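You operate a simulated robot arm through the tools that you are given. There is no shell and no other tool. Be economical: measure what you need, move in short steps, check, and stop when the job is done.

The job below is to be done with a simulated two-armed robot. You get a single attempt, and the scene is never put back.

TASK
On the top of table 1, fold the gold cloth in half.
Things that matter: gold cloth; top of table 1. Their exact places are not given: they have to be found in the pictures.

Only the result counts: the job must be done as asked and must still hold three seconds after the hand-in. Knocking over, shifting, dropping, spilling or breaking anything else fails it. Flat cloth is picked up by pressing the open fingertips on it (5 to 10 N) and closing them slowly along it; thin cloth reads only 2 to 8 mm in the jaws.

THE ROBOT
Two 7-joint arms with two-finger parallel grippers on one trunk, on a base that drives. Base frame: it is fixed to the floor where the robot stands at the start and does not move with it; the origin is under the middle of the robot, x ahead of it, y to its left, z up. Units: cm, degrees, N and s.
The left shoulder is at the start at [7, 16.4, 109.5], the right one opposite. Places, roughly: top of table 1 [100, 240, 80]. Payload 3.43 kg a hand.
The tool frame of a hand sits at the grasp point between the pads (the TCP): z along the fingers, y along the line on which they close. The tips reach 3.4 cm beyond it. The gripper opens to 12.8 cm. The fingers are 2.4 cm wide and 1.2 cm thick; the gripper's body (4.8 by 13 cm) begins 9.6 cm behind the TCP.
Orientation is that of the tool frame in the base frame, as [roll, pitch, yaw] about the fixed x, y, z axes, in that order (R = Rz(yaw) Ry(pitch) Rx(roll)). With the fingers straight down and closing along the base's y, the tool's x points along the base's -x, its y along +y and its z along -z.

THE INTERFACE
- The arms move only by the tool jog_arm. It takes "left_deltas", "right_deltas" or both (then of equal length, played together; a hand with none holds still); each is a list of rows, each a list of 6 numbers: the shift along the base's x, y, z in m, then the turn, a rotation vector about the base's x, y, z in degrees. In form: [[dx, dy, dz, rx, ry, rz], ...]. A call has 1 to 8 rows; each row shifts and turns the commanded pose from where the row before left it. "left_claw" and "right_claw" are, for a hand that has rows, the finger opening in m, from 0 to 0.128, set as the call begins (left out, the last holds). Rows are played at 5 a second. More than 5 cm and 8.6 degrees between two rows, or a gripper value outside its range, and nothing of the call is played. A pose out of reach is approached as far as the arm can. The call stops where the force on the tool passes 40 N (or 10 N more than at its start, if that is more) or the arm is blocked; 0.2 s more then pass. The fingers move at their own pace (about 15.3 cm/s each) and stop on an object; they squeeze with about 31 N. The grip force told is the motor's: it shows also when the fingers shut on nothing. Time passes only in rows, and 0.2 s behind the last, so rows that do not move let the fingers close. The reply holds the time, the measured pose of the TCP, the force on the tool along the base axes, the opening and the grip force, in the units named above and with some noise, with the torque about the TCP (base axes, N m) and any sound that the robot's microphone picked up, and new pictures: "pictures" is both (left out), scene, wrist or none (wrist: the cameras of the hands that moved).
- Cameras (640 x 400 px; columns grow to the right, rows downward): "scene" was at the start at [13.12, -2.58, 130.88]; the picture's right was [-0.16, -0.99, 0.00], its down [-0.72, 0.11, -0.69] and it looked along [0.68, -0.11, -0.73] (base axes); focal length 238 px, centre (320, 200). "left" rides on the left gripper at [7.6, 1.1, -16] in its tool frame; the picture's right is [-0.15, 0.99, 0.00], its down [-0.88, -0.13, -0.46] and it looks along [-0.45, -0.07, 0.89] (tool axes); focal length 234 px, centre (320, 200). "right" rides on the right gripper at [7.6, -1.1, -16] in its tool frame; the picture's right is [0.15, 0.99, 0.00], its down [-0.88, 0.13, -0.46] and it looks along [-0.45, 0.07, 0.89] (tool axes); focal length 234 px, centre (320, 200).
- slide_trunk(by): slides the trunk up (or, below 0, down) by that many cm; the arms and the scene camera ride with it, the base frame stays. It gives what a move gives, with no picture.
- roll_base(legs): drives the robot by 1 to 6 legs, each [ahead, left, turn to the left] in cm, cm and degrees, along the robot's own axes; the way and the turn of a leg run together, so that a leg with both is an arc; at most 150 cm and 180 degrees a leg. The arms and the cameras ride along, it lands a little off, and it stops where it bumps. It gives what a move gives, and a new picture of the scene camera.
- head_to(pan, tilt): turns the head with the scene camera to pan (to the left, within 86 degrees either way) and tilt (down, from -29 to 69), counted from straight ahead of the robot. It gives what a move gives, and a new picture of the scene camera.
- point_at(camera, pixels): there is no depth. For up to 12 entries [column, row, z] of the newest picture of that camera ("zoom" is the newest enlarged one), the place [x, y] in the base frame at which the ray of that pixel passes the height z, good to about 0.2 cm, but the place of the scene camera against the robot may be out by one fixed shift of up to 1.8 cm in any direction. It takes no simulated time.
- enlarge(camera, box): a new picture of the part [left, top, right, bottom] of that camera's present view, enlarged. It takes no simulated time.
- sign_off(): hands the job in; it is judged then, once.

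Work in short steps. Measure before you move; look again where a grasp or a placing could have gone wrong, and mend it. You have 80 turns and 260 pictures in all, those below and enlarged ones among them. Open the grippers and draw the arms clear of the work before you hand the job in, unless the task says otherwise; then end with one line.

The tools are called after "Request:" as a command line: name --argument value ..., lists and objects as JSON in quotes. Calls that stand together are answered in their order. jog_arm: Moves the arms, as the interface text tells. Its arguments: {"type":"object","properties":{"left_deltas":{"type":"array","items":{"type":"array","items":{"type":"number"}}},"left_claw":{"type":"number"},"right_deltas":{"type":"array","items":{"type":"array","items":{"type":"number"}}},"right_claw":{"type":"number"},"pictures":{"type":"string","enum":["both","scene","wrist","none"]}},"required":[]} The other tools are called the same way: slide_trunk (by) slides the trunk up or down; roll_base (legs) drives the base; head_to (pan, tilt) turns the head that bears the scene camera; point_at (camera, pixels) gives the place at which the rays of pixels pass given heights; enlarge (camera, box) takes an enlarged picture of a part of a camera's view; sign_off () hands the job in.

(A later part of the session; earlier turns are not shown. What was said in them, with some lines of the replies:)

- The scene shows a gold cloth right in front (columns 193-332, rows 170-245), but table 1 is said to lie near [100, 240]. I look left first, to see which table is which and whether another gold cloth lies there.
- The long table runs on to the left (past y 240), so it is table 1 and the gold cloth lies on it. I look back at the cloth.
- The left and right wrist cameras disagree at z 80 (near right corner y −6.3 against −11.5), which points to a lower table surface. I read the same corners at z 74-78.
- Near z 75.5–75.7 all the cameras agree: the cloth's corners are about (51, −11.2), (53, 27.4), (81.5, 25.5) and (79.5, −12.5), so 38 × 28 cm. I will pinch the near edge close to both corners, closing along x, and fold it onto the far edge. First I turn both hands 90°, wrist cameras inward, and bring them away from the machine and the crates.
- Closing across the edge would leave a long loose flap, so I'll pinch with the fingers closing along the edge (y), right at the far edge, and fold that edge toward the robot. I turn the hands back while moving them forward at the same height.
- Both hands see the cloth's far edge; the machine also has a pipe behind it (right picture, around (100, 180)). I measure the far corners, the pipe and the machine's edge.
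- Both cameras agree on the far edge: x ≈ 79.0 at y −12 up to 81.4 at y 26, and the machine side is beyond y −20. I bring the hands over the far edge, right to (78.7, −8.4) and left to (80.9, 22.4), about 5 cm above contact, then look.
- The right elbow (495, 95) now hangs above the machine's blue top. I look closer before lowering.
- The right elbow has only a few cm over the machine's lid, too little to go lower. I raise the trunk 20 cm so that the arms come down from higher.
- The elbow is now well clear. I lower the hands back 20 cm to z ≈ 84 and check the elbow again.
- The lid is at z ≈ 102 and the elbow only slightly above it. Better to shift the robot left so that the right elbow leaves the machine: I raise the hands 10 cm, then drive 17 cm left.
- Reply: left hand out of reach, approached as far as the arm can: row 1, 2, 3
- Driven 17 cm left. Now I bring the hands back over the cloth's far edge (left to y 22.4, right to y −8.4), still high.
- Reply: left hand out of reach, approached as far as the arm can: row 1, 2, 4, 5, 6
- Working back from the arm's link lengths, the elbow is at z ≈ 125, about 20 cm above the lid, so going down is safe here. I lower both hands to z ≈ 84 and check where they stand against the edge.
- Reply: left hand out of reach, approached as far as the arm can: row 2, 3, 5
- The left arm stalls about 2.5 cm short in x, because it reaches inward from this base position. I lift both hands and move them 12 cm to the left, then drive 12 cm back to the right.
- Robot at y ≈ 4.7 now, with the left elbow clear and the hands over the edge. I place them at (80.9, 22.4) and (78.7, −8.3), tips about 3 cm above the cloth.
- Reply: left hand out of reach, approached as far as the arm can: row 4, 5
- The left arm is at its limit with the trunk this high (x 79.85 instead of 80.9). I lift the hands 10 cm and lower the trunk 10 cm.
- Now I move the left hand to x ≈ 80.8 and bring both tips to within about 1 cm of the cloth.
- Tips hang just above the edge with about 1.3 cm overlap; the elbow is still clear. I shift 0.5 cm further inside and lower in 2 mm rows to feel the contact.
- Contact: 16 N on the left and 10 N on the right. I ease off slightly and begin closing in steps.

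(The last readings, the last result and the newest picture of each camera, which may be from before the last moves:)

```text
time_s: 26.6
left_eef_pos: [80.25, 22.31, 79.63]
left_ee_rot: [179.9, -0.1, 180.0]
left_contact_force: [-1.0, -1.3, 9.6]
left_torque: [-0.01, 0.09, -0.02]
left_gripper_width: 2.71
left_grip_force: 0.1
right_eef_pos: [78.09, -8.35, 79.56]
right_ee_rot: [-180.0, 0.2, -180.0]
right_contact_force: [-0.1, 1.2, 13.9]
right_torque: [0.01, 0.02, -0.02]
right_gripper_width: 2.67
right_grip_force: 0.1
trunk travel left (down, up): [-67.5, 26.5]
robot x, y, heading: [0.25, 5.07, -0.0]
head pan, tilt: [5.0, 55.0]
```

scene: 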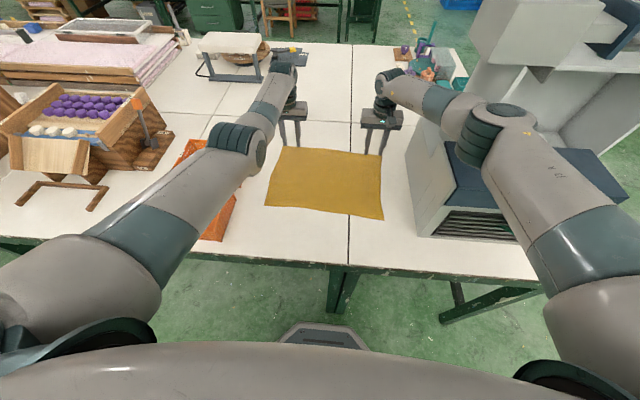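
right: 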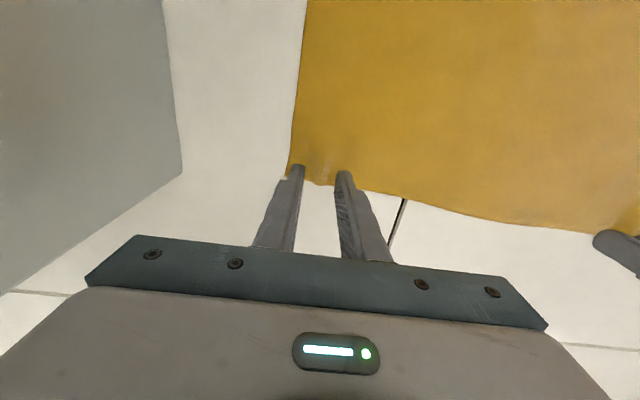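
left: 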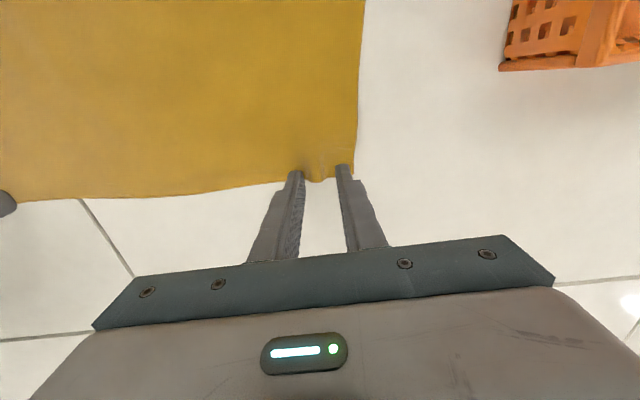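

A ridge is bunching between the fingers in both pictures (about (325, 170) right and (318, 168) left). I keep closing in steps.

Request:
jog_arm --left_deltas '[[0, 0, 0, 0, 0, 0]]' --right_deltas '[[0, 0, 0.0005, 0, 0, 0]]' --left_claw 0.02 --right_claw 0.02 --pictures "none"

Request:
jog_arm --left_deltas '[[0, 0, 0, 0, 0, 0]]' --right_deltas '[[0, 0, 0, 0, 0, 0]]' --left_claw 0.012 --right_claw 0.012 --pictures "none"

Request:
jog_arm --left_deltas '[[0, 0, 0, 0, 0, 0], [0, 0, 0, 0, 0, 0], [0, 0, 0, 0, 0, 0]]' --right_deltas '[[0, 0, 0, 0, 0, 0], [0, 0, 0, 0, 0, 0], [0, 0, 0, 0, 0, 0]]' --left_claw 0.0 --right_claw 0.0 --pictures "wrist"

```text
time_s: 27.0
left_eef_pos: [80.22, 22.32, 79.52]
left_ee_rot: [-179.9, -0.1, -180.0]
left_contact_force: [-2.6, -1.5, 9.2]
left_torque: [-0.03, 0.08, 0.02]
left_gripper_width: 1.94
left_grip_force: 0.1
right_eef_pos: [78.03, -8.41, 79.57]
right_ee_rot: [179.9, 0.1, 180.0]
right_contact_force: [1.0, 2.1, 10.5]
right_torque: [0.0, -0.03, 0.0]
right_gripper_width: 1.92
right_grip_force: 0.1
trunk travel left (down, up): [-67.5, 26.5]
robot x, y, heading: [0.15, 5.2, -0.2]
head pan, tilt: [5.0, 55.0]
```

```text
time_s: 27.4
left_eef_pos: [80.3, 22.38, 79.49]
left_ee_rot: [180.0, -0.1, 180.0]
left_contact_force: [-1.1, -1.9, 9.0]
left_torque: [-0.09, 0.06, 0.01]
left_gripper_width: 1.15
left_grip_force: 0.0
right_eef_pos: [78.05, -8.41, 79.48]
right_ee_rot: [180.0, 0.1, -180.0]
right_contact_force: [-1.0, 2.0, 11.2]
right_torque: [0.05, 0.06, 0.0]
right_gripper_width: 1.12
right_grip_force: 0.1
trunk travel left (down, up): [-67.5, 26.5]
robot x, y, heading: [0.08, 4.9, -0.3]
head pan, tilt: [5.0, 55.0]
```

```text
time_s: 28.2
left_eef_pos: [80.27, 22.36, 79.55]
left_ee_rot: [180.0, 0.0, 179.9]
left_contact_force: [-0.8, -5.5, 7.0]
left_torque: [-0.22, 0.09, 0.11]
left_gripper_width: 0.18
left_grip_force: 30.9
right_eef_pos: [78.2, -8.29, 79.63]
right_ee_rot: [179.9, 0.1, 179.9]
right_contact_force: [-0.3, 5.8, 11.3]
right_torque: [0.19, 0.09, -0.01]
right_gripper_width: 0.21
right_grip_force: 31.0
trunk travel left (down, up): [-67.5, 26.5]
robot x, y, heading: [-0.18, 5.03, -0.2]
head pan, tilt: [5.0, 55.0]
```

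right: 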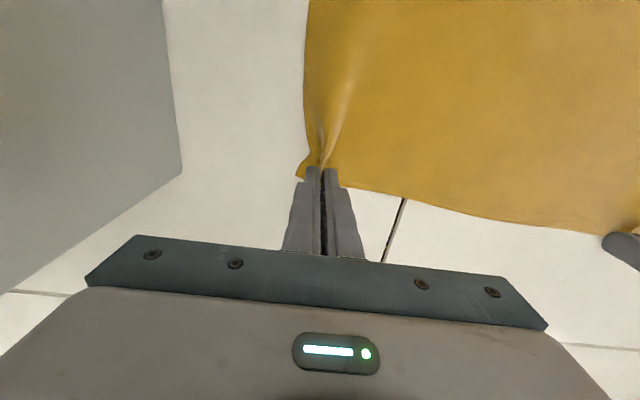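
left: 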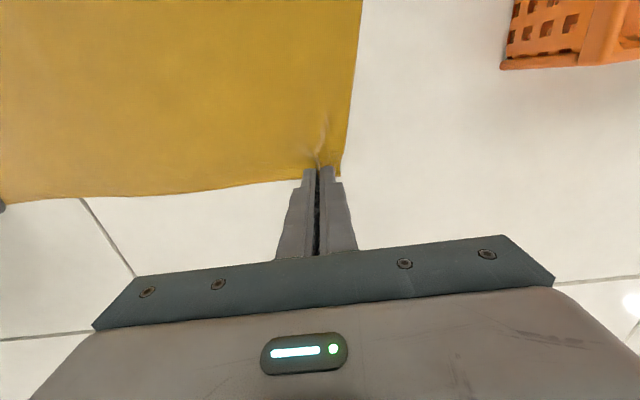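

Both pinched (1.8 and 2.1 mm with a ridge visible). I lift 4 cm gently with a slight move toward the robot and check.

Request:
jog_arm --left_deltas '[[0, 0, 0.01, 0, 0, 0], [-0.003, 0, 0.01, 0, 0, 0], [-0.005, 0, 0.012, 0, 0, 0], [-0.005, 0, 0.012, 0, 0, 0], [0, 0, 0, 0, 0, 0]]' --right_deltas '[[0, 0, 0.01, 0, 0, 0], [-0.003, 0, 0.01, 0, 0, 0], [-0.005, 0, 0.012, 0, 0, 0], [-0.005, 0, 0.012, 0, 0, 0], [0, 0, 0, 0, 0, 0]]'

```text
time_s: 29.4
left_eef_pos: [79.09, 22.4, 83.73]
left_ee_rot: [-180.0, -0.3, 180.0]
left_contact_force: [-0.3, -7.7, 0.5]
left_torque: [-0.28, -0.01, 0.09]
left_gripper_width: 0.18
left_grip_force: 31.1
right_eef_pos: [76.85, -8.53, 83.85]
right_ee_rot: [-180.0, 0.1, -180.0]
right_contact_force: [0.3, 8.0, 0.8]
right_torque: [0.25, -0.02, -0.05]
right_gripper_width: 0.2
right_grip_force: 30.7
trunk travel left (down, up): [-67.5, 26.5]
robot x, y, heading: [0.13, 4.78, 0.1]
head pan, tilt: [5.0, 55.0]
```

scene: 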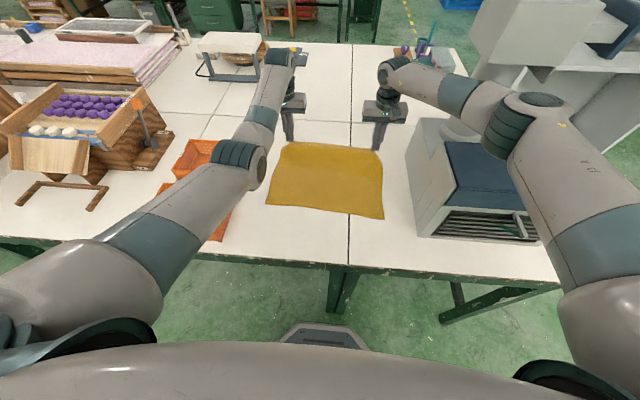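
right: 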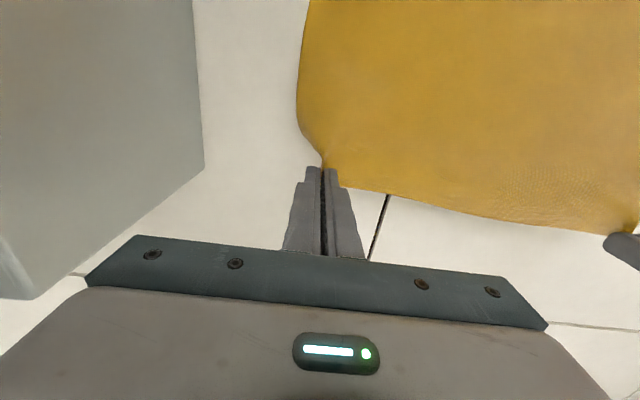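
left: 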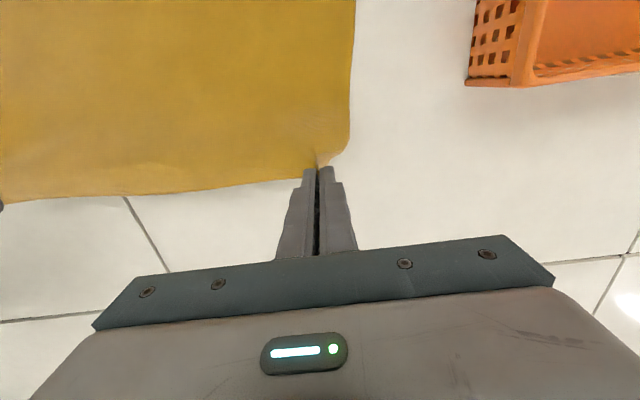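

Both corners are up and held. Now I carry the edge toward the robot on an arc, tilting the fingers slightly forward so that the edge turns over, and bringing the hands 7 mm closer to ease the 8 N of tension.

Request:
jog_arm --left_deltas '[[-0.02, -0.004, 0.035, 0, 0, 0], [-0.025, -0.003, 0.02, 0, 0, 0], [-0.025, 0, 0.015, 0, -5, 0], [-0.025, 0, 0.01, 0, -5, 0], [-0.025, 0, 0.003, 0, -5, 0], [-0.025, 0, -0.003, 0, -5, 0], [-0.025, 0, -0.006, 0, -5, 0]]' --right_deltas '[[-0.02, 0.004, 0.035, 0, 0, 0], [-0.025, 0.003, 0.02, 0, 0, 0], [-0.025, 0, 0.015, 0, -5, 0], [-0.025, 0, 0.01, 0, -5, 0], [-0.025, 0, 0.003, 0, -5, 0], [-0.025, 0, -0.003, 0, -5, 0], [-0.025, 0, -0.006, 0, -5, 0]]'

```text
time_s: 31.0
left_eef_pos: [61.92, 21.68, 91.38]
left_ee_rot: [-179.9, 25.0, -179.8]
left_contact_force: [0.1, 0.0, 0.0]
left_torque: [0.0, 0.02, -0.02]
left_gripper_width: 0.17
left_grip_force: 31.0
right_eef_pos: [59.95, -7.76, 91.29]
right_ee_rot: [180.0, 25.2, -180.0]
right_contact_force: [-0.4, 0.3, -0.7]
right_torque: [-0.01, 0.0, 0.0]
right_gripper_width: 0.21
right_grip_force: 30.9
trunk travel left (down, up): [-67.5, 26.5]
robot x, y, heading: [0.01, 5.0, -0.2]
head pan, tilt: [5.0, 55.0]
```

scene: 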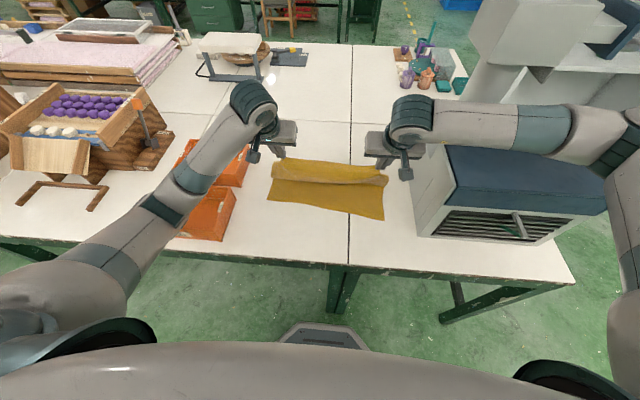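
right: 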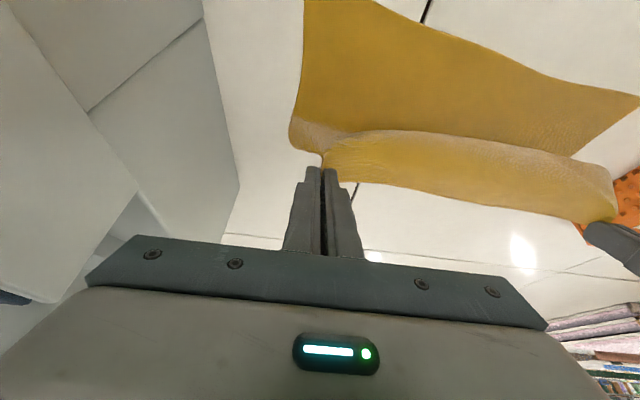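
left: 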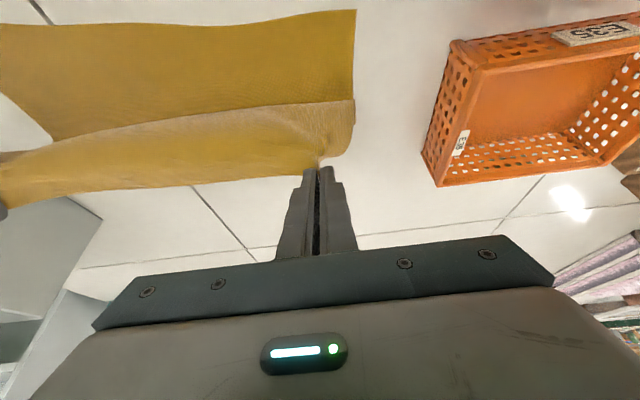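

The edge is over the fold line and both grips hold. I bring it down the rest of the arc onto the near edge, stopping about 1 cm above.

Request:
jog_arm --left_deltas '[[-0.027, 0, -0.014, 0, -5, 0], [-0.025, 0, -0.019, 0, 0, 0], [-0.02, 0.002, -0.023, 0, 0, 0], [-0.012, 0.002, -0.024, 0, 0, 0], [-0.006, 0.001, -0.022, 0, 0, 0], [0, 0, 0, 0, 0, 0]]' --right_deltas '[[-0.027, 0, -0.014, 0, -5, 0], [-0.025, 0, -0.019, 0, 0, 0], [-0.02, -0.002, -0.023, 0, 0, 0], [-0.012, -0.002, -0.024, 0, 0, 0], [-0.006, -0.001, -0.022, 0, 0, 0], [0, 0, 0, 0, 0, 0]]'

Request:
enlarge --camera "scene" --box '[220, 120, 460, 270]'

```text
time_s: 32.4
left_eef_pos: [52.94, 22.24, 81.12]
left_ee_rot: [-179.9, 30.1, -179.9]
left_contact_force: [0.8, -2.9, -0.2]
left_torque: [-0.1, 0.0, -0.04]
left_gripper_width: 0.23
left_grip_force: 31.1
right_eef_pos: [50.58, -7.94, 81.1]
right_ee_rot: [-180.0, 30.2, -179.9]
right_contact_force: [0.3, 3.8, -0.3]
right_torque: [0.05, -0.01, 0.03]
right_gripper_width: 0.18
right_grip_force: 30.8
trunk travel left (down, up): [-67.5, 26.5]
robot x, y, heading: [0.34, 4.57, 0.2]
head pan, tilt: [5.0, 55.0]
```

scene: 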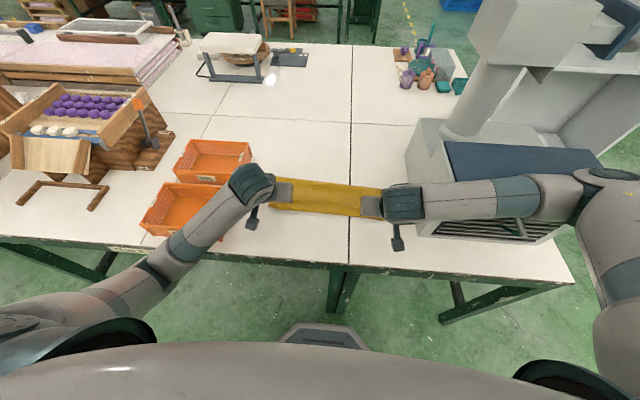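
right: 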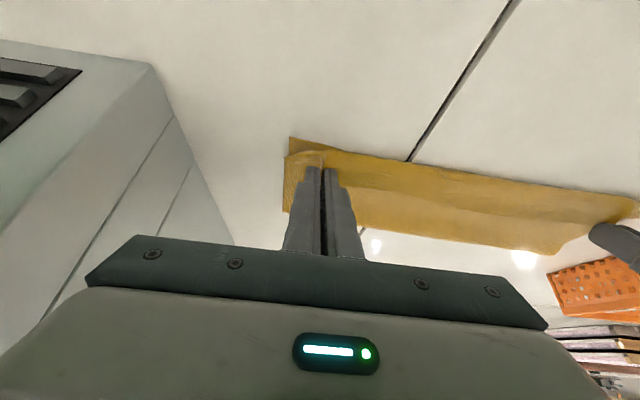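
left: 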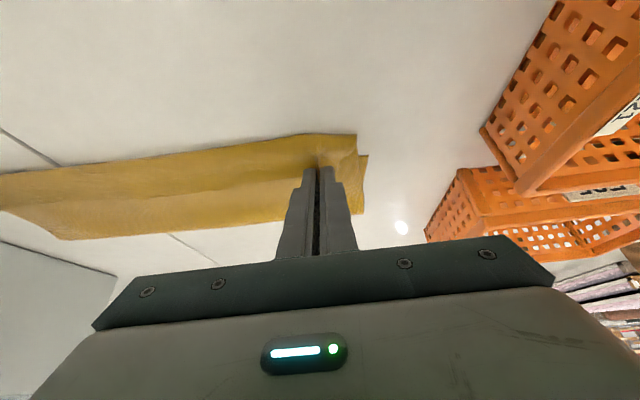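

```text
2.67 times, centred on (340, 195) of scene
```

zoom: 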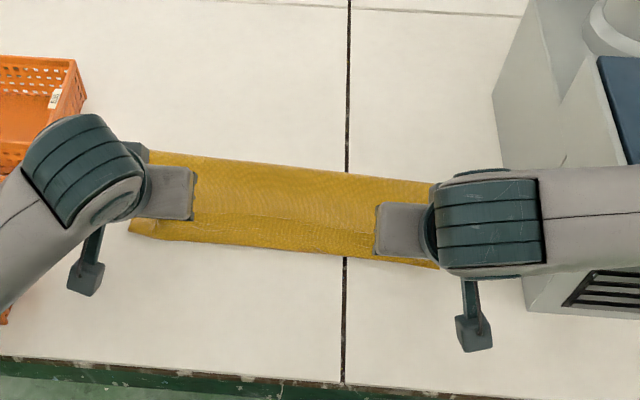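

The top layer lies nearly on the near edge. I look closely at the alignment before letting go.

Request:
enlarge --camera "right" --box '[260, 100, 420, 200]'

Request:
enlarge --camera "left" --box '[240, 100, 400, 200]'

Request:
point_at --camera "right" --pixels '[[290, 137, 76], [322, 160, 77], [284, 212, 76]]'

Request:
point_at --camera "left" --pixels '[[357, 135, 76], [319, 160, 77], [360, 150, 77], [362, 213, 76]]'

```text
4.00 times, centred on (340, 150) of right
```

zoom: 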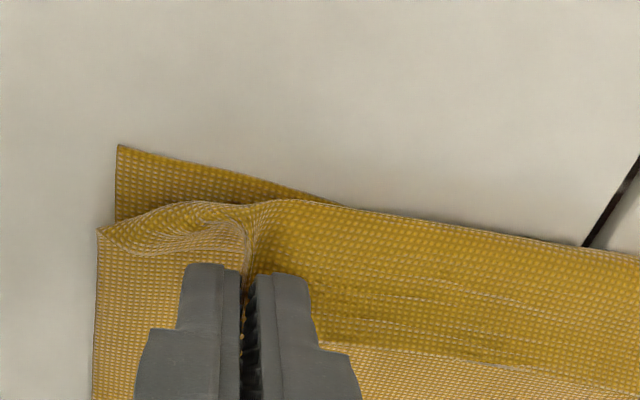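

```text
4.00 times, centred on (320, 150) of left
```

zoom: 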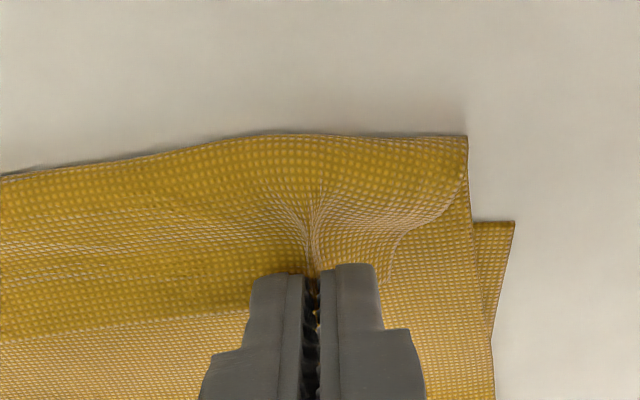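

```text
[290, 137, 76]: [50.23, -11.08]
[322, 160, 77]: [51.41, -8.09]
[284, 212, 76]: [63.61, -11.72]
```

```text
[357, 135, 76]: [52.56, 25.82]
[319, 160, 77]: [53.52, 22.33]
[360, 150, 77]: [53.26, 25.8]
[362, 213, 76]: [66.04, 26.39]
```

On the left the top layer overshoots the bottom corner by about 1.5 cm; on the right it falls short by about 1 cm. I correct both (left +1.2 cm in x and +0.6 cm outward, right −0.8 cm in x), lower to contact and open a little.

Request:
jog_arm --left_deltas '[[0.006, 0.003, 0, 0, 0, 0], [0.006, 0.003, 0, 0, 0, 0], [0, 0, -0.004, 0, 0, 0], [0, 0, -0.004, 0, 0, 0], [0, 0, 0, 0, 0, 0]]' --right_deltas '[[-0.004, 0, 0, 0, 0, 0], [-0.004, 0, 0, 0, 0, 0], [0, 0, -0.004, 0, 0, 0], [0, 0, -0.004, 0, 0, 0], [0, 0, 0, 0, 0, 0]]' --pictures "none"

Request:
enlarge --camera "right" --box '[260, 100, 420, 200]'

Request:
enlarge --camera "left" --box '[240, 100, 400, 200]'

```text
time_s: 33.6
left_eef_pos: [54.11, 22.87, 80.23]
left_ee_rot: [-179.9, 29.9, -180.0]
left_contact_force: [-0.6, -10.9, -0.2]
left_torque: [-0.39, 0.05, -0.11]
left_gripper_width: 0.19
left_grip_force: 30.8
right_eef_pos: [49.95, -8.11, 80.3]
right_ee_rot: [-180.0, 30.1, -179.9]
right_contact_force: [1.8, 10.5, 1.9]
right_torque: [0.34, -0.09, 0.16]
right_gripper_width: 0.2
right_grip_force: 31.0
trunk travel left (down, up): [-67.5, 26.5]
robot x, y, heading: [0.31, 4.67, 0.2]
head pan, tilt: [5.0, 55.0]
```

```text
4.00 times, centred on (340, 150) of right
```

zoom: 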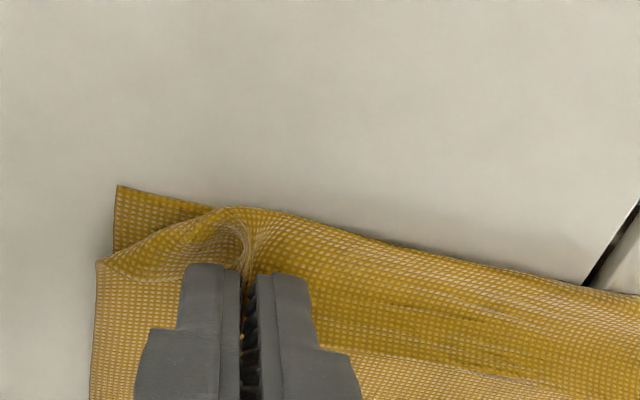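

```text
4.00 times, centred on (320, 150) of left
```

zoom: 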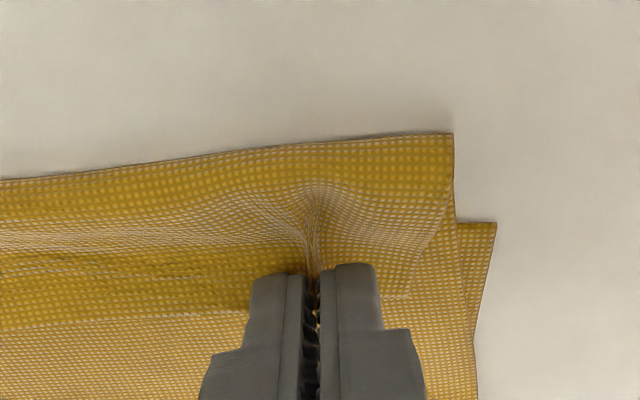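

Tension of about 11 N in y shows now; the layers are close to aligned. I release on the spot, opening to 3 cm, and look.

Request:
jog_arm --left_deltas '[[0, -0.004, 0, 0, 0, 0], [0, 0, 0, 0, 0, 0], [0, 0, 0, 0, 0, 0]]' --right_deltas '[[0, 0.004, 0, 0, 0, 0], [0, 0, 0, 0, 0, 0], [0, 0, 0, 0, 0, 0]]' --left_claw 0.03 --right_claw 0.03 --pictures "wrist"

```text
time_s: 34.4
left_eef_pos: [53.98, 22.27, 80.35]
left_ee_rot: [179.9, 30.1, 179.9]
left_contact_force: [0.9, -0.7, 0.0]
left_torque: [-0.02, 0.0, -0.02]
left_gripper_width: 3.04
left_grip_force: 0.0
right_eef_pos: [49.78, -8.06, 80.21]
right_ee_rot: [179.9, 30.2, 179.9]
right_contact_force: [-0.8, 0.3, 0.2]
right_torque: [-0.03, -0.01, 0.03]
right_gripper_width: 3.01
right_grip_force: 0.0
trunk travel left (down, up): [-67.5, 26.5]
robot x, y, heading: [-0.19, 4.99, 0.0]
head pan, tilt: [5.0, 55.0]
```

right: 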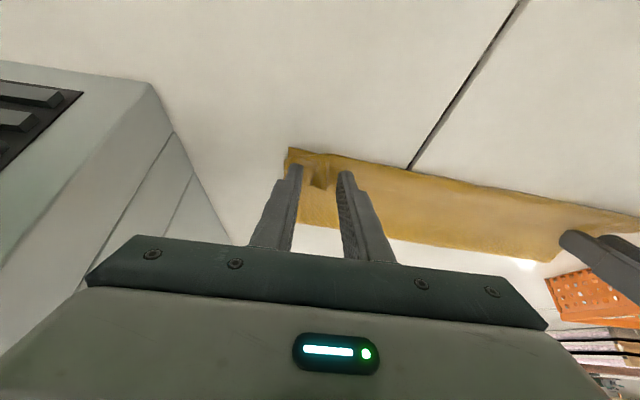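
left: 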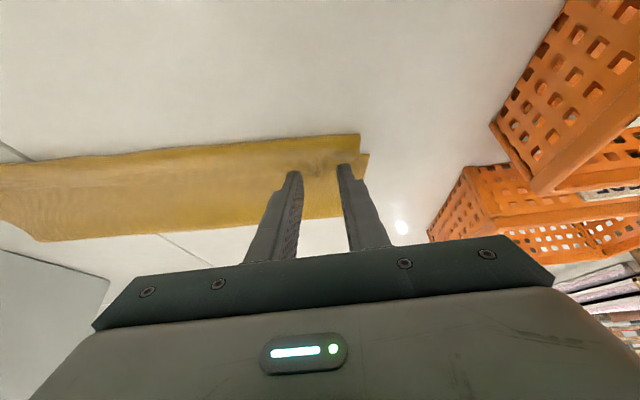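

Released and the ridges have opened. I lift straight up, take the tilt back out, and look at the result.

Request:
jog_arm --left_deltas '[[0, 0, 0.015, 0, 0, 0], [0, 0, 0.03, 0, 0, 0], [0, 0, 0.04, 0, 5, 0], [0, 0, 0.04, 0, 5, 0], [-0.02, 0, 0.03, 0, 5, 0], [-0.03, 0, 0.02, 0, 5, 0], [-0.03, 0, 0, 0, 5, 0], [-0.03, 0, 0, 0, 5, 0]]' --right_deltas '[[0, 0, 0.015, 0, 0, 0], [0, 0, 0.03, 0, 0, 0], [0, 0, 0.04, 0, 5, 0], [0, 0, 0.04, 0, 5, 0], [-0.02, 0, 0.03, 0, 5, 0], [-0.03, 0, 0.02, 0, 5, 0], [-0.03, 0, 0, 0, 5, 0], [-0.03, 0, 0, 0, 5, 0]]'

Request:
enlarge --camera "scene" --box '[240, 140, 420, 252]'

```text
time_s: 36.4
left_eef_pos: [42.45, 20.66, 98.12]
left_ee_rot: [-179.8, 0.6, 178.1]
left_contact_force: [-0.2, -0.3, 0.7]
left_torque: [-0.02, 0.0, 0.04]
left_gripper_width: 3.0
left_grip_force: 0.1
right_eef_pos: [37.27, -10.02, 98.14]
right_ee_rot: [-179.6, 0.6, 177.1]
right_contact_force: [0.7, -1.1, -0.9]
right_torque: [-0.02, 0.04, 0.0]
right_gripper_width: 3.01
right_grip_force: 0.0
trunk travel left (down, up): [-67.5, 26.5]
robot x, y, heading: [-0.11, 4.44, -2.0]
head pan, tilt: [5.0, 55.0]
stopped in row 8 (left hand): the arm was blocked; the commanded pose is now the measured one
```

scene: 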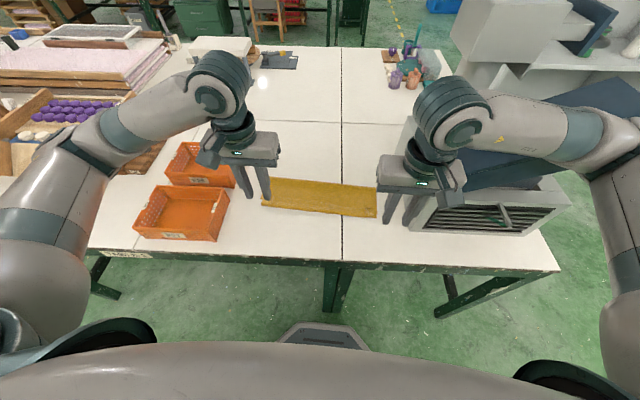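
right: 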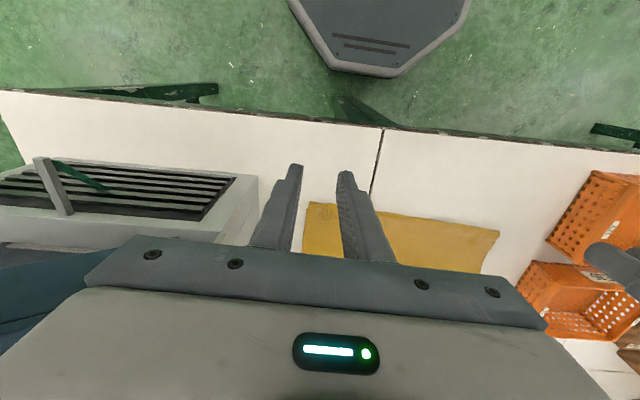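
left: 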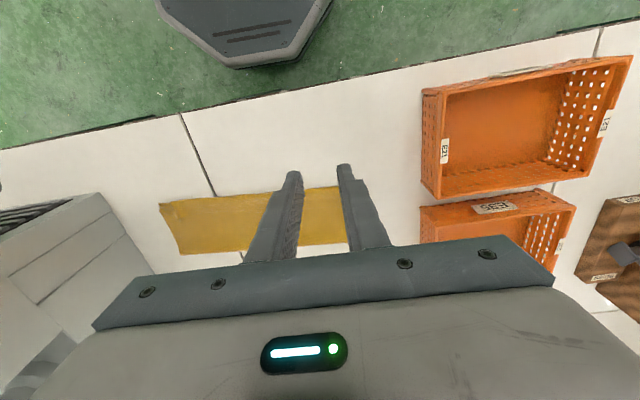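

```text
3.56 times, centred on (330, 196) of scene
```

zoom: 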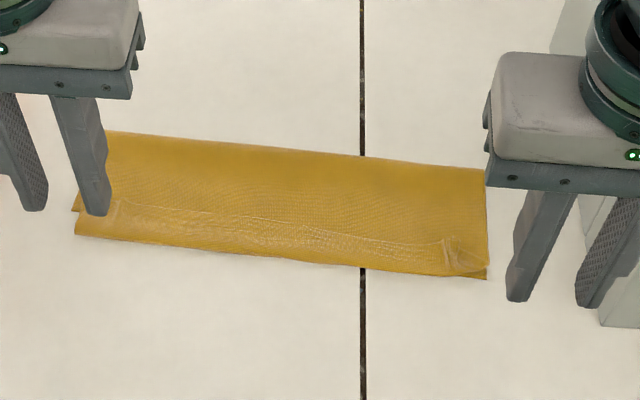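

The fold looks good, but the left arm reported being blocked and the base turned 2°. I bring the hands forward again to ease that, then look to the left to see what it touched.

Request:
jog_arm --left_deltas '[[0.025, 0, 0.01, 0, 0, 0], [0.025, 0, 0.01, 0, 0, 0], [0, 0, 0.02, 0, 0, 0]]' --right_deltas '[[0.02, 0, 0.01, 0, 0, 0], [0.02, 0, 0.01, 0, 0, 0], [0, 0, 0.02, 0, 0, 0]]' --pictures "none"

Request:
head_to --pan 45 --tilt 45

```text
time_s: 37.4
left_eef_pos: [46.89, 20.21, 102.26]
left_ee_rot: [-179.8, 0.5, 177.5]
left_contact_force: [0.4, 0.3, -0.2]
left_torque: [0.03, 0.01, 0.03]
left_gripper_width: 2.99
left_grip_force: 0.0
right_eef_pos: [40.04, -9.93, 101.84]
right_ee_rot: [-179.6, -0.1, 177.2]
right_contact_force: [0.8, -0.2, -0.3]
right_torque: [0.0, 0.01, -0.01]
right_gripper_width: 2.99
right_grip_force: 0.1
trunk travel left (down, up): [-67.5, 26.5]
robot x, y, heading: [-0.77, 4.29, -2.5]
head pan, tilt: [5.0, 55.0]
stopped in row 3 (right hand): the arm was blocked; the commanded pose is now the measured one
```

```text
time_s: 38.4
left_eef_pos: [46.75, 20.29, 102.43]
left_ee_rot: [-179.7, 0.9, 177.7]
left_contact_force: [-0.6, 0.3, 1.1]
left_torque: [-0.04, -0.03, 0.04]
left_gripper_width: 3.02
left_grip_force: 0.2
right_eef_pos: [40.2, -9.94, 102.17]
right_ee_rot: [-179.5, 0.5, 177.5]
right_contact_force: [-0.9, -0.5, 0.2]
right_torque: [0.0, -0.01, 0.0]
right_gripper_width: 3.04
right_grip_force: 0.1
trunk travel left (down, up): [-67.5, 26.5]
robot x, y, heading: [-0.55, 3.87, -2.3]
head pan, tilt: [45.0, 45.0]
```

scene: 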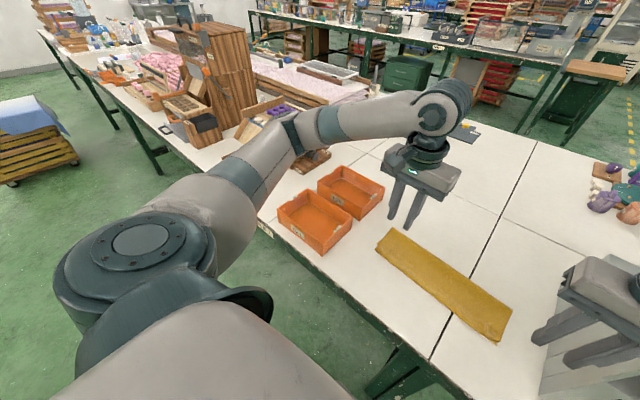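

The left side is clear and unmoved. The right arm is now reported blocked, so I look right.

Request:
head_to --pan -45 --tilt 35

```text
time_s: 40.1
left_eef_pos: [46.8, 20.2, 102.42]
left_ee_rot: [-179.8, 0.9, 177.7]
left_contact_force: [0.3, -1.1, 0.0]
left_torque: [-0.01, -0.01, -0.02]
left_gripper_width: 3.02
left_grip_force: 0.0
right_eef_pos: [40.15, -10.0, 102.37]
right_ee_rot: [-179.7, 0.6, 177.2]
right_contact_force: [0.4, -1.0, -0.6]
right_torque: [0.03, -0.04, 0.0]
right_gripper_width: 2.97
right_grip_force: 0.0
trunk travel left (down, up): [-67.5, 26.5]
robot x, y, heading: [-0.5, 4.0, -2.3]
head pan, tilt: [-45.0, 35.0]
```

scene: 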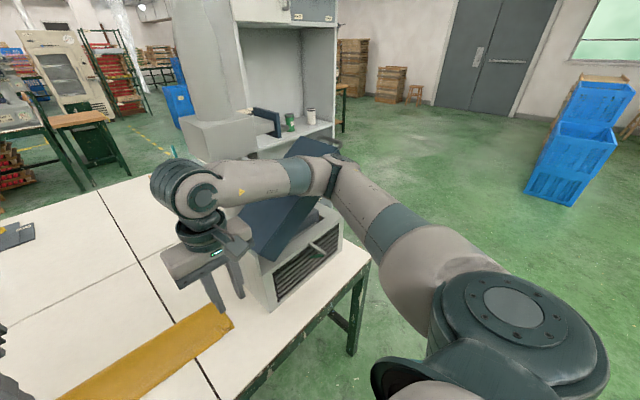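

The machine's blue lid looks tilted up against the right forearm, so the arm has hooked it. I look closer before moving.

Request:
enlarge --camera "scene" --box '[140, 90, 420, 265]'

```text
2.29 times, centred on (280, 178) of scene
```

zoom: 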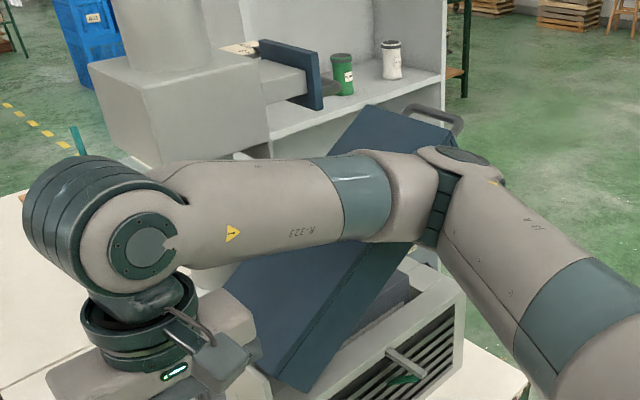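

The right forearm hooked the hinged lid from the front as it rose. I retrace the right hand's path step by step (forward, down, tilting), watching the lid come down with it.

Request:
jog_arm --right_deltas '[[0.008, 0.002, -0.022, 0, -2, 0], [0.008, 0.002, -0.023, 0, -3, 0], [0.015, 0.003, 0, 0, -2, 0], [0.015, 0.003, 0, 0, -3, 0]]' --pictures "scene"

Request:
enlarge --camera "scene" --box '[140, 90, 420, 265]'

```text
time_s: 41.1
left_eef_pos: [47.5, 19.28, 102.34]
left_ee_rot: [179.6, 0.4, 177.5]
left_contact_force: [0.3, -0.2, -0.6]
left_torque: [0.01, 0.01, -0.02]
left_gripper_width: 2.98
left_grip_force: 0.0
right_eef_pos: [45.93, -10.3, 97.4]
right_ee_rot: [179.3, 10.3, 176.8]
right_contact_force: [-0.2, 0.3, 0.3]
right_torque: [0.01, -0.03, 0.03]
right_gripper_width: 3.03
right_grip_force: 0.0
trunk travel left (down, up): [-67.5, 26.5]
robot x, y, heading: [-0.07, 4.06, -2.5]
head pan, tilt: [-45.0, 35.0]
```

scene: 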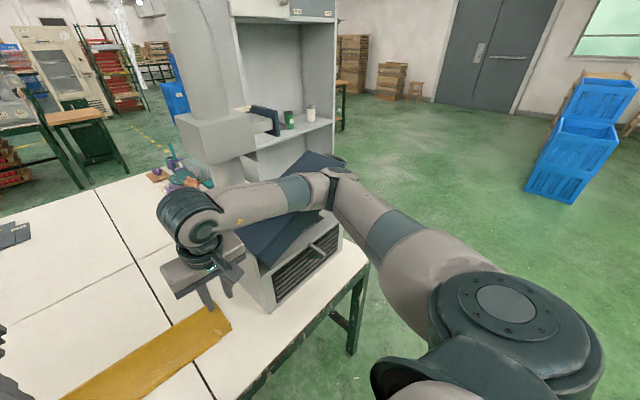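

```text
2.29 times, centred on (280, 178) of scene
```

zoom: 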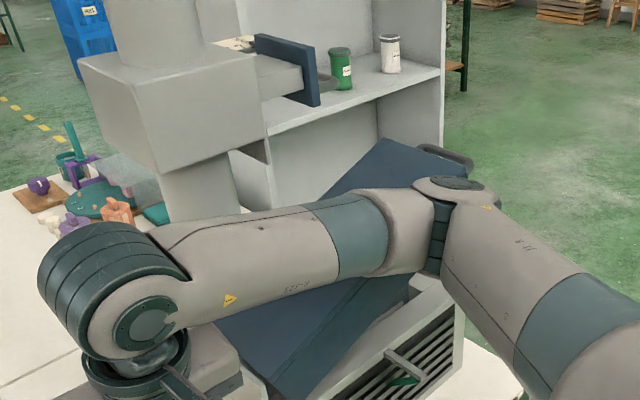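

The lid is coming down with the arm. I continue the reversal: forward, down and tilting to 20°.

Request:
jog_arm --right_deltas '[[0.015, 0.003, -0.01, 0, -2.5, 0], [0.015, 0.003, -0.01, 0, -2.5, 0], [0.005, 0.003, -0.018, 0, -2.5, 0], [0, 0.003, -0.018, 0, -2.5, 0]]' --pictures "scene"

Request:
enlarge --camera "scene" --box '[140, 90, 420, 265]'

```text
time_s: 42.1
left_eef_pos: [48.18, 19.68, 101.87]
left_ee_rot: [179.9, 0.0, 177.8]
left_contact_force: [-0.6, 0.6, -0.2]
left_torque: [0.01, -0.02, 0.01]
left_gripper_width: 2.99
left_grip_force: 0.2
right_eef_pos: [49.83, -8.38, 91.49]
right_ee_rot: [179.1, 20.0, 177.4]
right_contact_force: [-0.3, -0.6, -0.1]
right_torque: [0.02, -0.02, -0.02]
right_gripper_width: 3.0
right_grip_force: 0.2
trunk travel left (down, up): [-67.5, 26.5]
robot x, y, heading: [-0.52, 4.24, -2.3]
head pan, tilt: [-45.0, 35.0]
```

scene: 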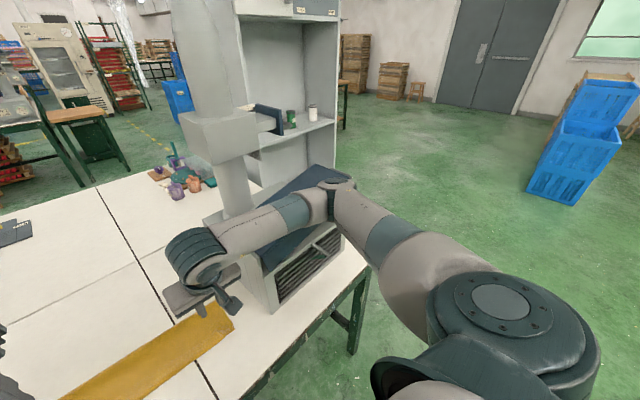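

```text
2.29 times, centred on (280, 178) of scene
```

zoom: 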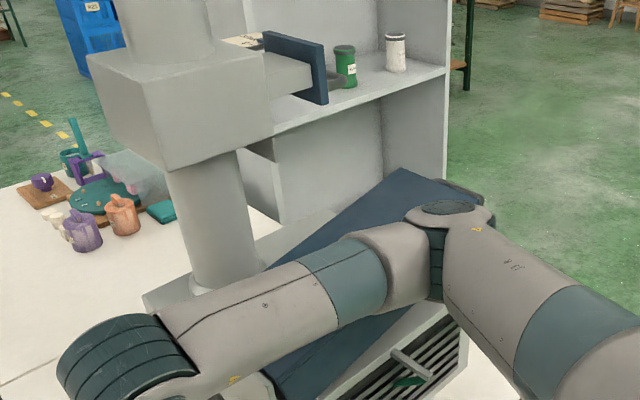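

The lid is nearly shut. I go down another 6 cm with the last 10° of tilt, keeping the tips above the cloth.

Request:
jog_arm --right_deltas '[[0, 0.001, -0.017, 0, -3.5, 0], [0, 0.001, -0.017, 0, -3.5, 0], [0, 0.001, -0.017, 0, -3, 0], [0, 0, -0.014, 0, 0, 0]]' --pictures "scene"

Request:
enlarge --camera "scene" --box '[140, 110, 420, 285]'

```text
time_s: 43.1
left_eef_pos: [48.47, 19.98, 101.64]
left_ee_rot: [-179.9, -0.1, 177.8]
left_contact_force: [-0.2, -0.1, 0.0]
left_torque: [-0.04, 0.01, -0.01]
left_gripper_width: 2.99
left_grip_force: 0.1
right_eef_pos: [50.13, -7.76, 84.85]
right_ee_rot: [178.5, 29.6, 177.2]
right_contact_force: [-0.1, 0.0, -0.3]
right_torque: [-0.02, 0.0, 0.01]
right_gripper_width: 3.01
right_grip_force: 0.1
trunk travel left (down, up): [-67.5, 26.5]
robot x, y, heading: [-0.5, 4.33, -2.1]
head pan, tilt: [-45.0, 35.0]
```

scene: 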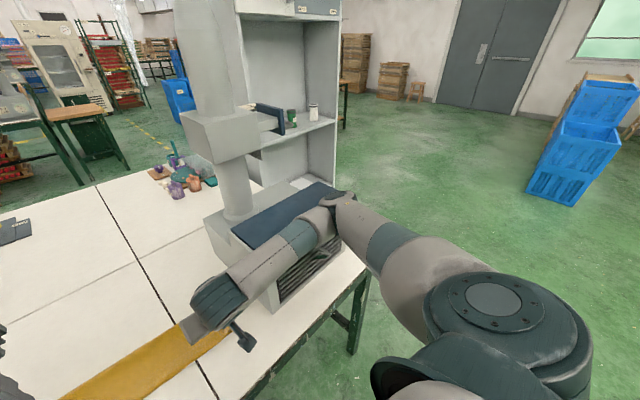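

```text
2.29 times, centred on (280, 198) of scene
```

zoom: 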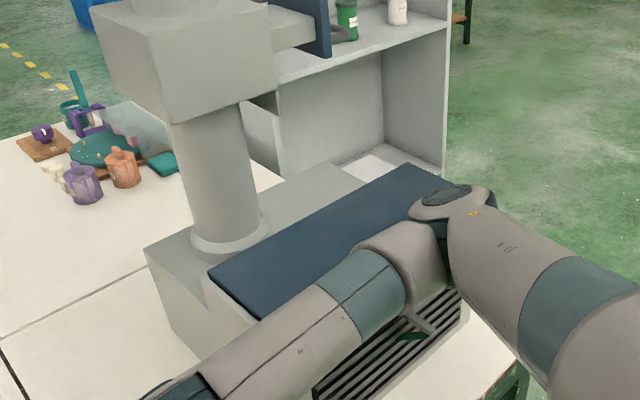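

The lid is shut again. The forearm now lies in front of it, so the cleanest way out is to back the whole robot straight away without lifting. I check the elbow and handle zone first.

Request:
enlarge --camera "scene" --box '[280, 165, 392, 235]'

```text
5.71 times, centred on (336, 200) of scene
```

zoom: 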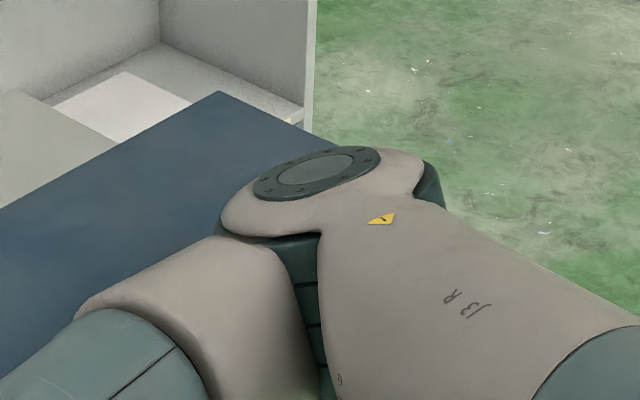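

The elbow sits above the lid's front-right area and nothing encloses it. I back off 10 cm along world −x, which slides it out parallel to the lid's edge, and look.

Request:
roll_base --legs '[[-10, -0.4, 0]]'

Request:
enlarge --camera "scene" --box '[140, 110, 420, 285]'

```text
time_s: 44.2
left_eef_pos: [38.53, 19.92, 101.66]
left_ee_rot: [180.0, -0.2, 177.8]
left_contact_force: [-0.1, -1.1, 0.7]
left_torque: [0.02, -0.03, -0.03]
left_gripper_width: 2.99
left_grip_force: 0.1
right_eef_pos: [40.24, -7.88, 84.82]
right_ee_rot: [178.6, 29.6, 177.3]
right_contact_force: [0.3, -0.7, 0.0]
right_torque: [0.0, -0.01, 0.05]
right_gripper_width: 3.0
right_grip_force: 0.0
trunk travel left (down, up): [-67.5, 26.5]
robot x, y, heading: [-10.44, 4.25, -2.5]
head pan, tilt: [-45.0, 35.0]
```

scene: 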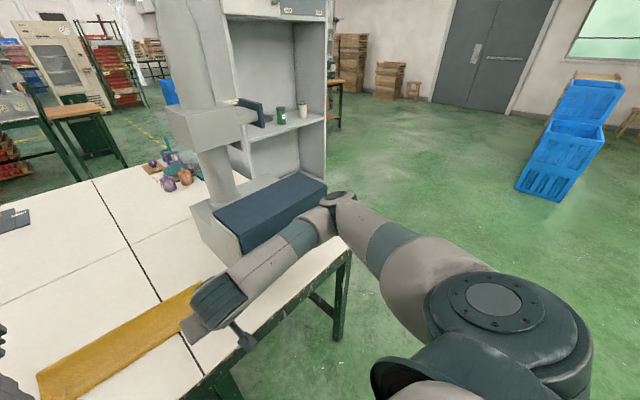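

```text
2.29 times, centred on (280, 198) of scene
```

zoom: 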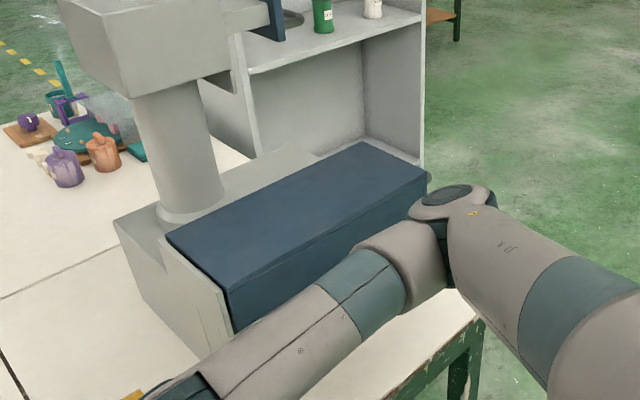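

The lid stays shut and the arm is sliding clear. I back off another 25 cm and then look at everything.

Request:
roll_base --legs '[[-25, -1, 0]]'

Request:
enlarge --camera "scene" --box '[110, 110, 390, 285]'

Request:
head_to --pan 0 --tilt 38

Request:
enlarge --camera "scene" --box '[200, 100, 520, 300]'

```text
time_s: 46.0
left_eef_pos: [13.5, 19.87, 101.67]
left_ee_rot: [179.9, -0.2, 177.9]
left_contact_force: [0.0, -0.5, -0.8]
left_torque: [0.03, -0.01, 0.01]
left_gripper_width: 3.0
left_grip_force: 0.0
right_eef_pos: [15.26, -7.91, 84.87]
right_ee_rot: [178.7, 29.6, 177.2]
right_contact_force: [-0.3, 0.6, 1.0]
right_torque: [-0.01, -0.01, 0.01]
right_gripper_width: 2.99
right_grip_force: 0.1
trunk travel left (down, up): [-67.5, 26.5]
robot x, y, heading: [-35.28, 3.89, -2.2]
head pan, tilt: [-45.0, 35.0]
```

scene: 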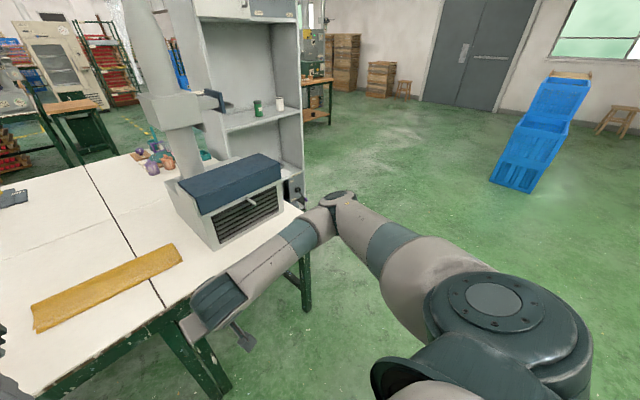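

```text
2.29 times, centred on (250, 198) of scene
```

zoom: 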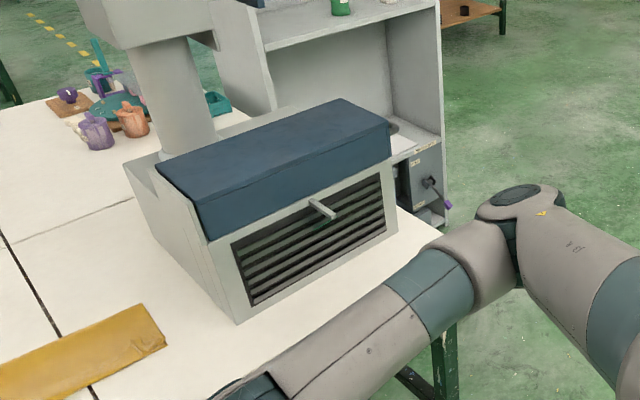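

```text
time_s: 47.2
left_eef_pos: [13.65, 19.94, 101.62]
left_ee_rot: [-180.0, -0.2, 177.9]
left_contact_force: [-0.3, -1.0, -0.1]
left_torque: [0.0, -0.01, -0.02]
left_gripper_width: 3.02
left_grip_force: 0.1
right_eef_pos: [15.28, -7.82, 84.83]
right_ee_rot: [178.7, 29.6, 177.3]
right_contact_force: [-0.4, 0.3, -0.4]
right_torque: [0.03, -0.01, -0.03]
right_gripper_width: 2.99
right_grip_force: 0.0
trunk travel left (down, up): [-67.5, 26.5]
robot x, y, heading: [-35.2, 3.47, -2.0]
head pan, tilt: [0.0, 38.0]
```

scene: 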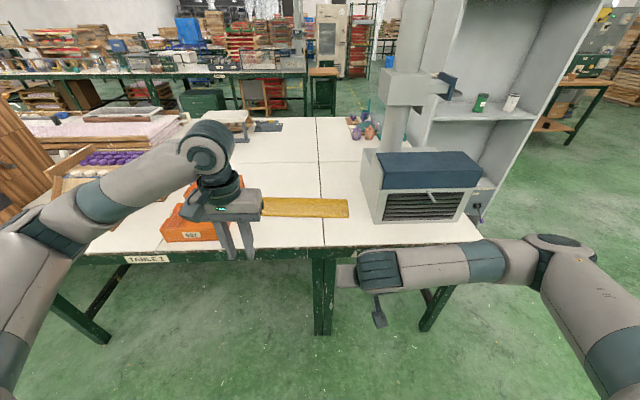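

```text
2.00 times, centred on (360, 200) of scene
```

zoom: 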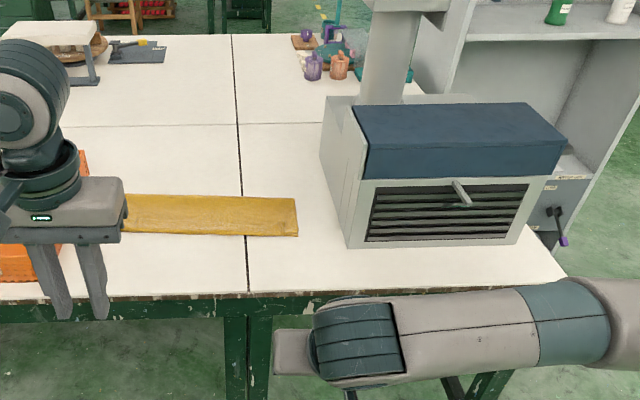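

The lid is closed and the machine stands as before. I check the machine's corner position and see the cloth's hidden left end with the left hand's camera.

Request:
point_at --camera "zoom" --pixels '[[350, 248, 75.8], [297, 236, 76], [297, 198, 76], [320, 158, 75.8], [124, 230, 76]]'

Request:
enlarge --camera "left" --box '[0, 0, 640, 400]'

Request:
enlarge --camera "right" --box '[0, 0, 640, 400]'

```text
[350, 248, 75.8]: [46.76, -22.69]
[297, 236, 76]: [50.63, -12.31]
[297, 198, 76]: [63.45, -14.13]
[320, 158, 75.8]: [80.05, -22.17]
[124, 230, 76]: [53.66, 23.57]
```

```text
1.00 times, centred on (320, 200) of left (not enlarged: the box is as wide or as high as the picture)
```

zoom: 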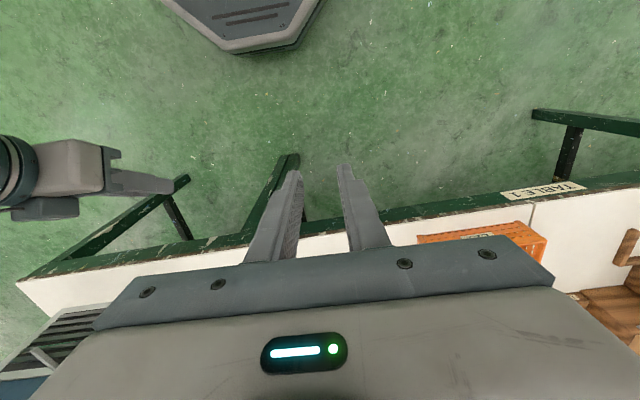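

```text
1.00 times, centred on (320, 200) of right (not enlarged: the box is as wide or as high as the picture)
```

zoom: 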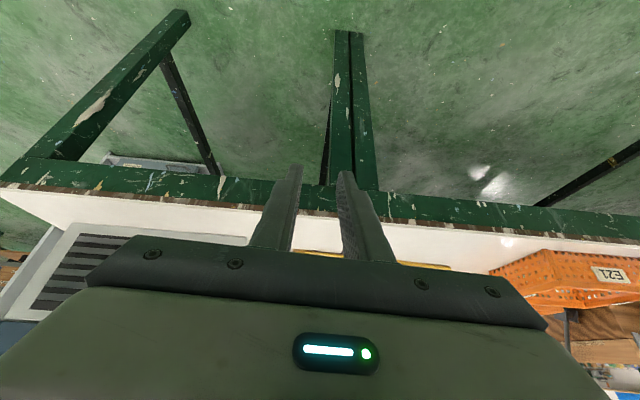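

Machine corner within measuring error of its earlier place. I drive 20 cm left, well off the table, to uncover the cloth's left end from behind the left hand.

Request:
roll_base --legs '[[0, 20, 0]]'

Request:
enlarge --camera "scene" --box '[260, 140, 460, 265]'

```text
time_s: 48.8
left_eef_pos: [14.29, 39.77, 101.6]
left_ee_rot: [179.9, -0.1, 178.0]
left_contact_force: [-1.1, 0.6, 1.1]
left_torque: [-0.01, 0.0, 0.01]
left_gripper_width: 2.99
left_grip_force: 0.0
right_eef_pos: [16.01, 12.03, 84.96]
right_ee_rot: [178.7, 29.6, 177.3]
right_contact_force: [-0.2, 0.0, -0.2]
right_torque: [0.01, 0.03, 0.0]
right_gripper_width: 3.01
right_grip_force: 0.1
trunk travel left (down, up): [-67.5, 26.5]
robot x, y, heading: [-35.08, 23.94, -1.9]
head pan, tilt: [0.0, 38.0]
```

scene: 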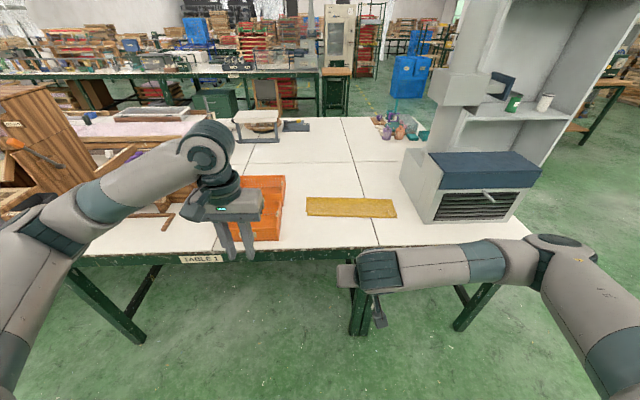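

```text
3.20 times, centred on (360, 202) of scene
```

zoom: 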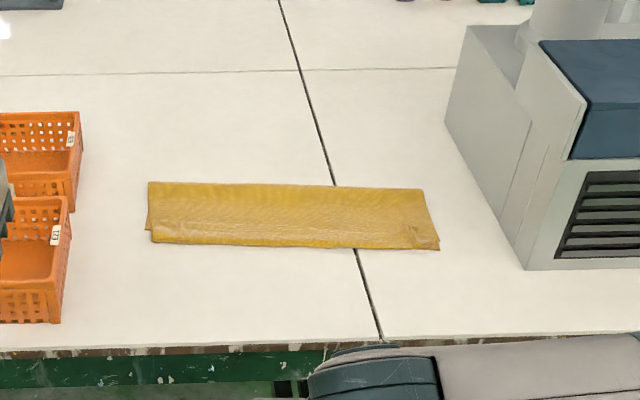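

The cloth is folded in half, with its edges within about 1 cm of each other. The machine's lid is closed, nothing else looks moved, and the arms are clear with the grippers open. I hand the job in.

Request:
sign_off

```text
The job is handed in.
```

The gold cloth on table 1 is folded in half and the job is handed in, but while drawing back, the right arm caught the machine's hinged lid and lifted it; I lowered it shut again, and the machine's front corner still measured within about 1 cm of where it was.
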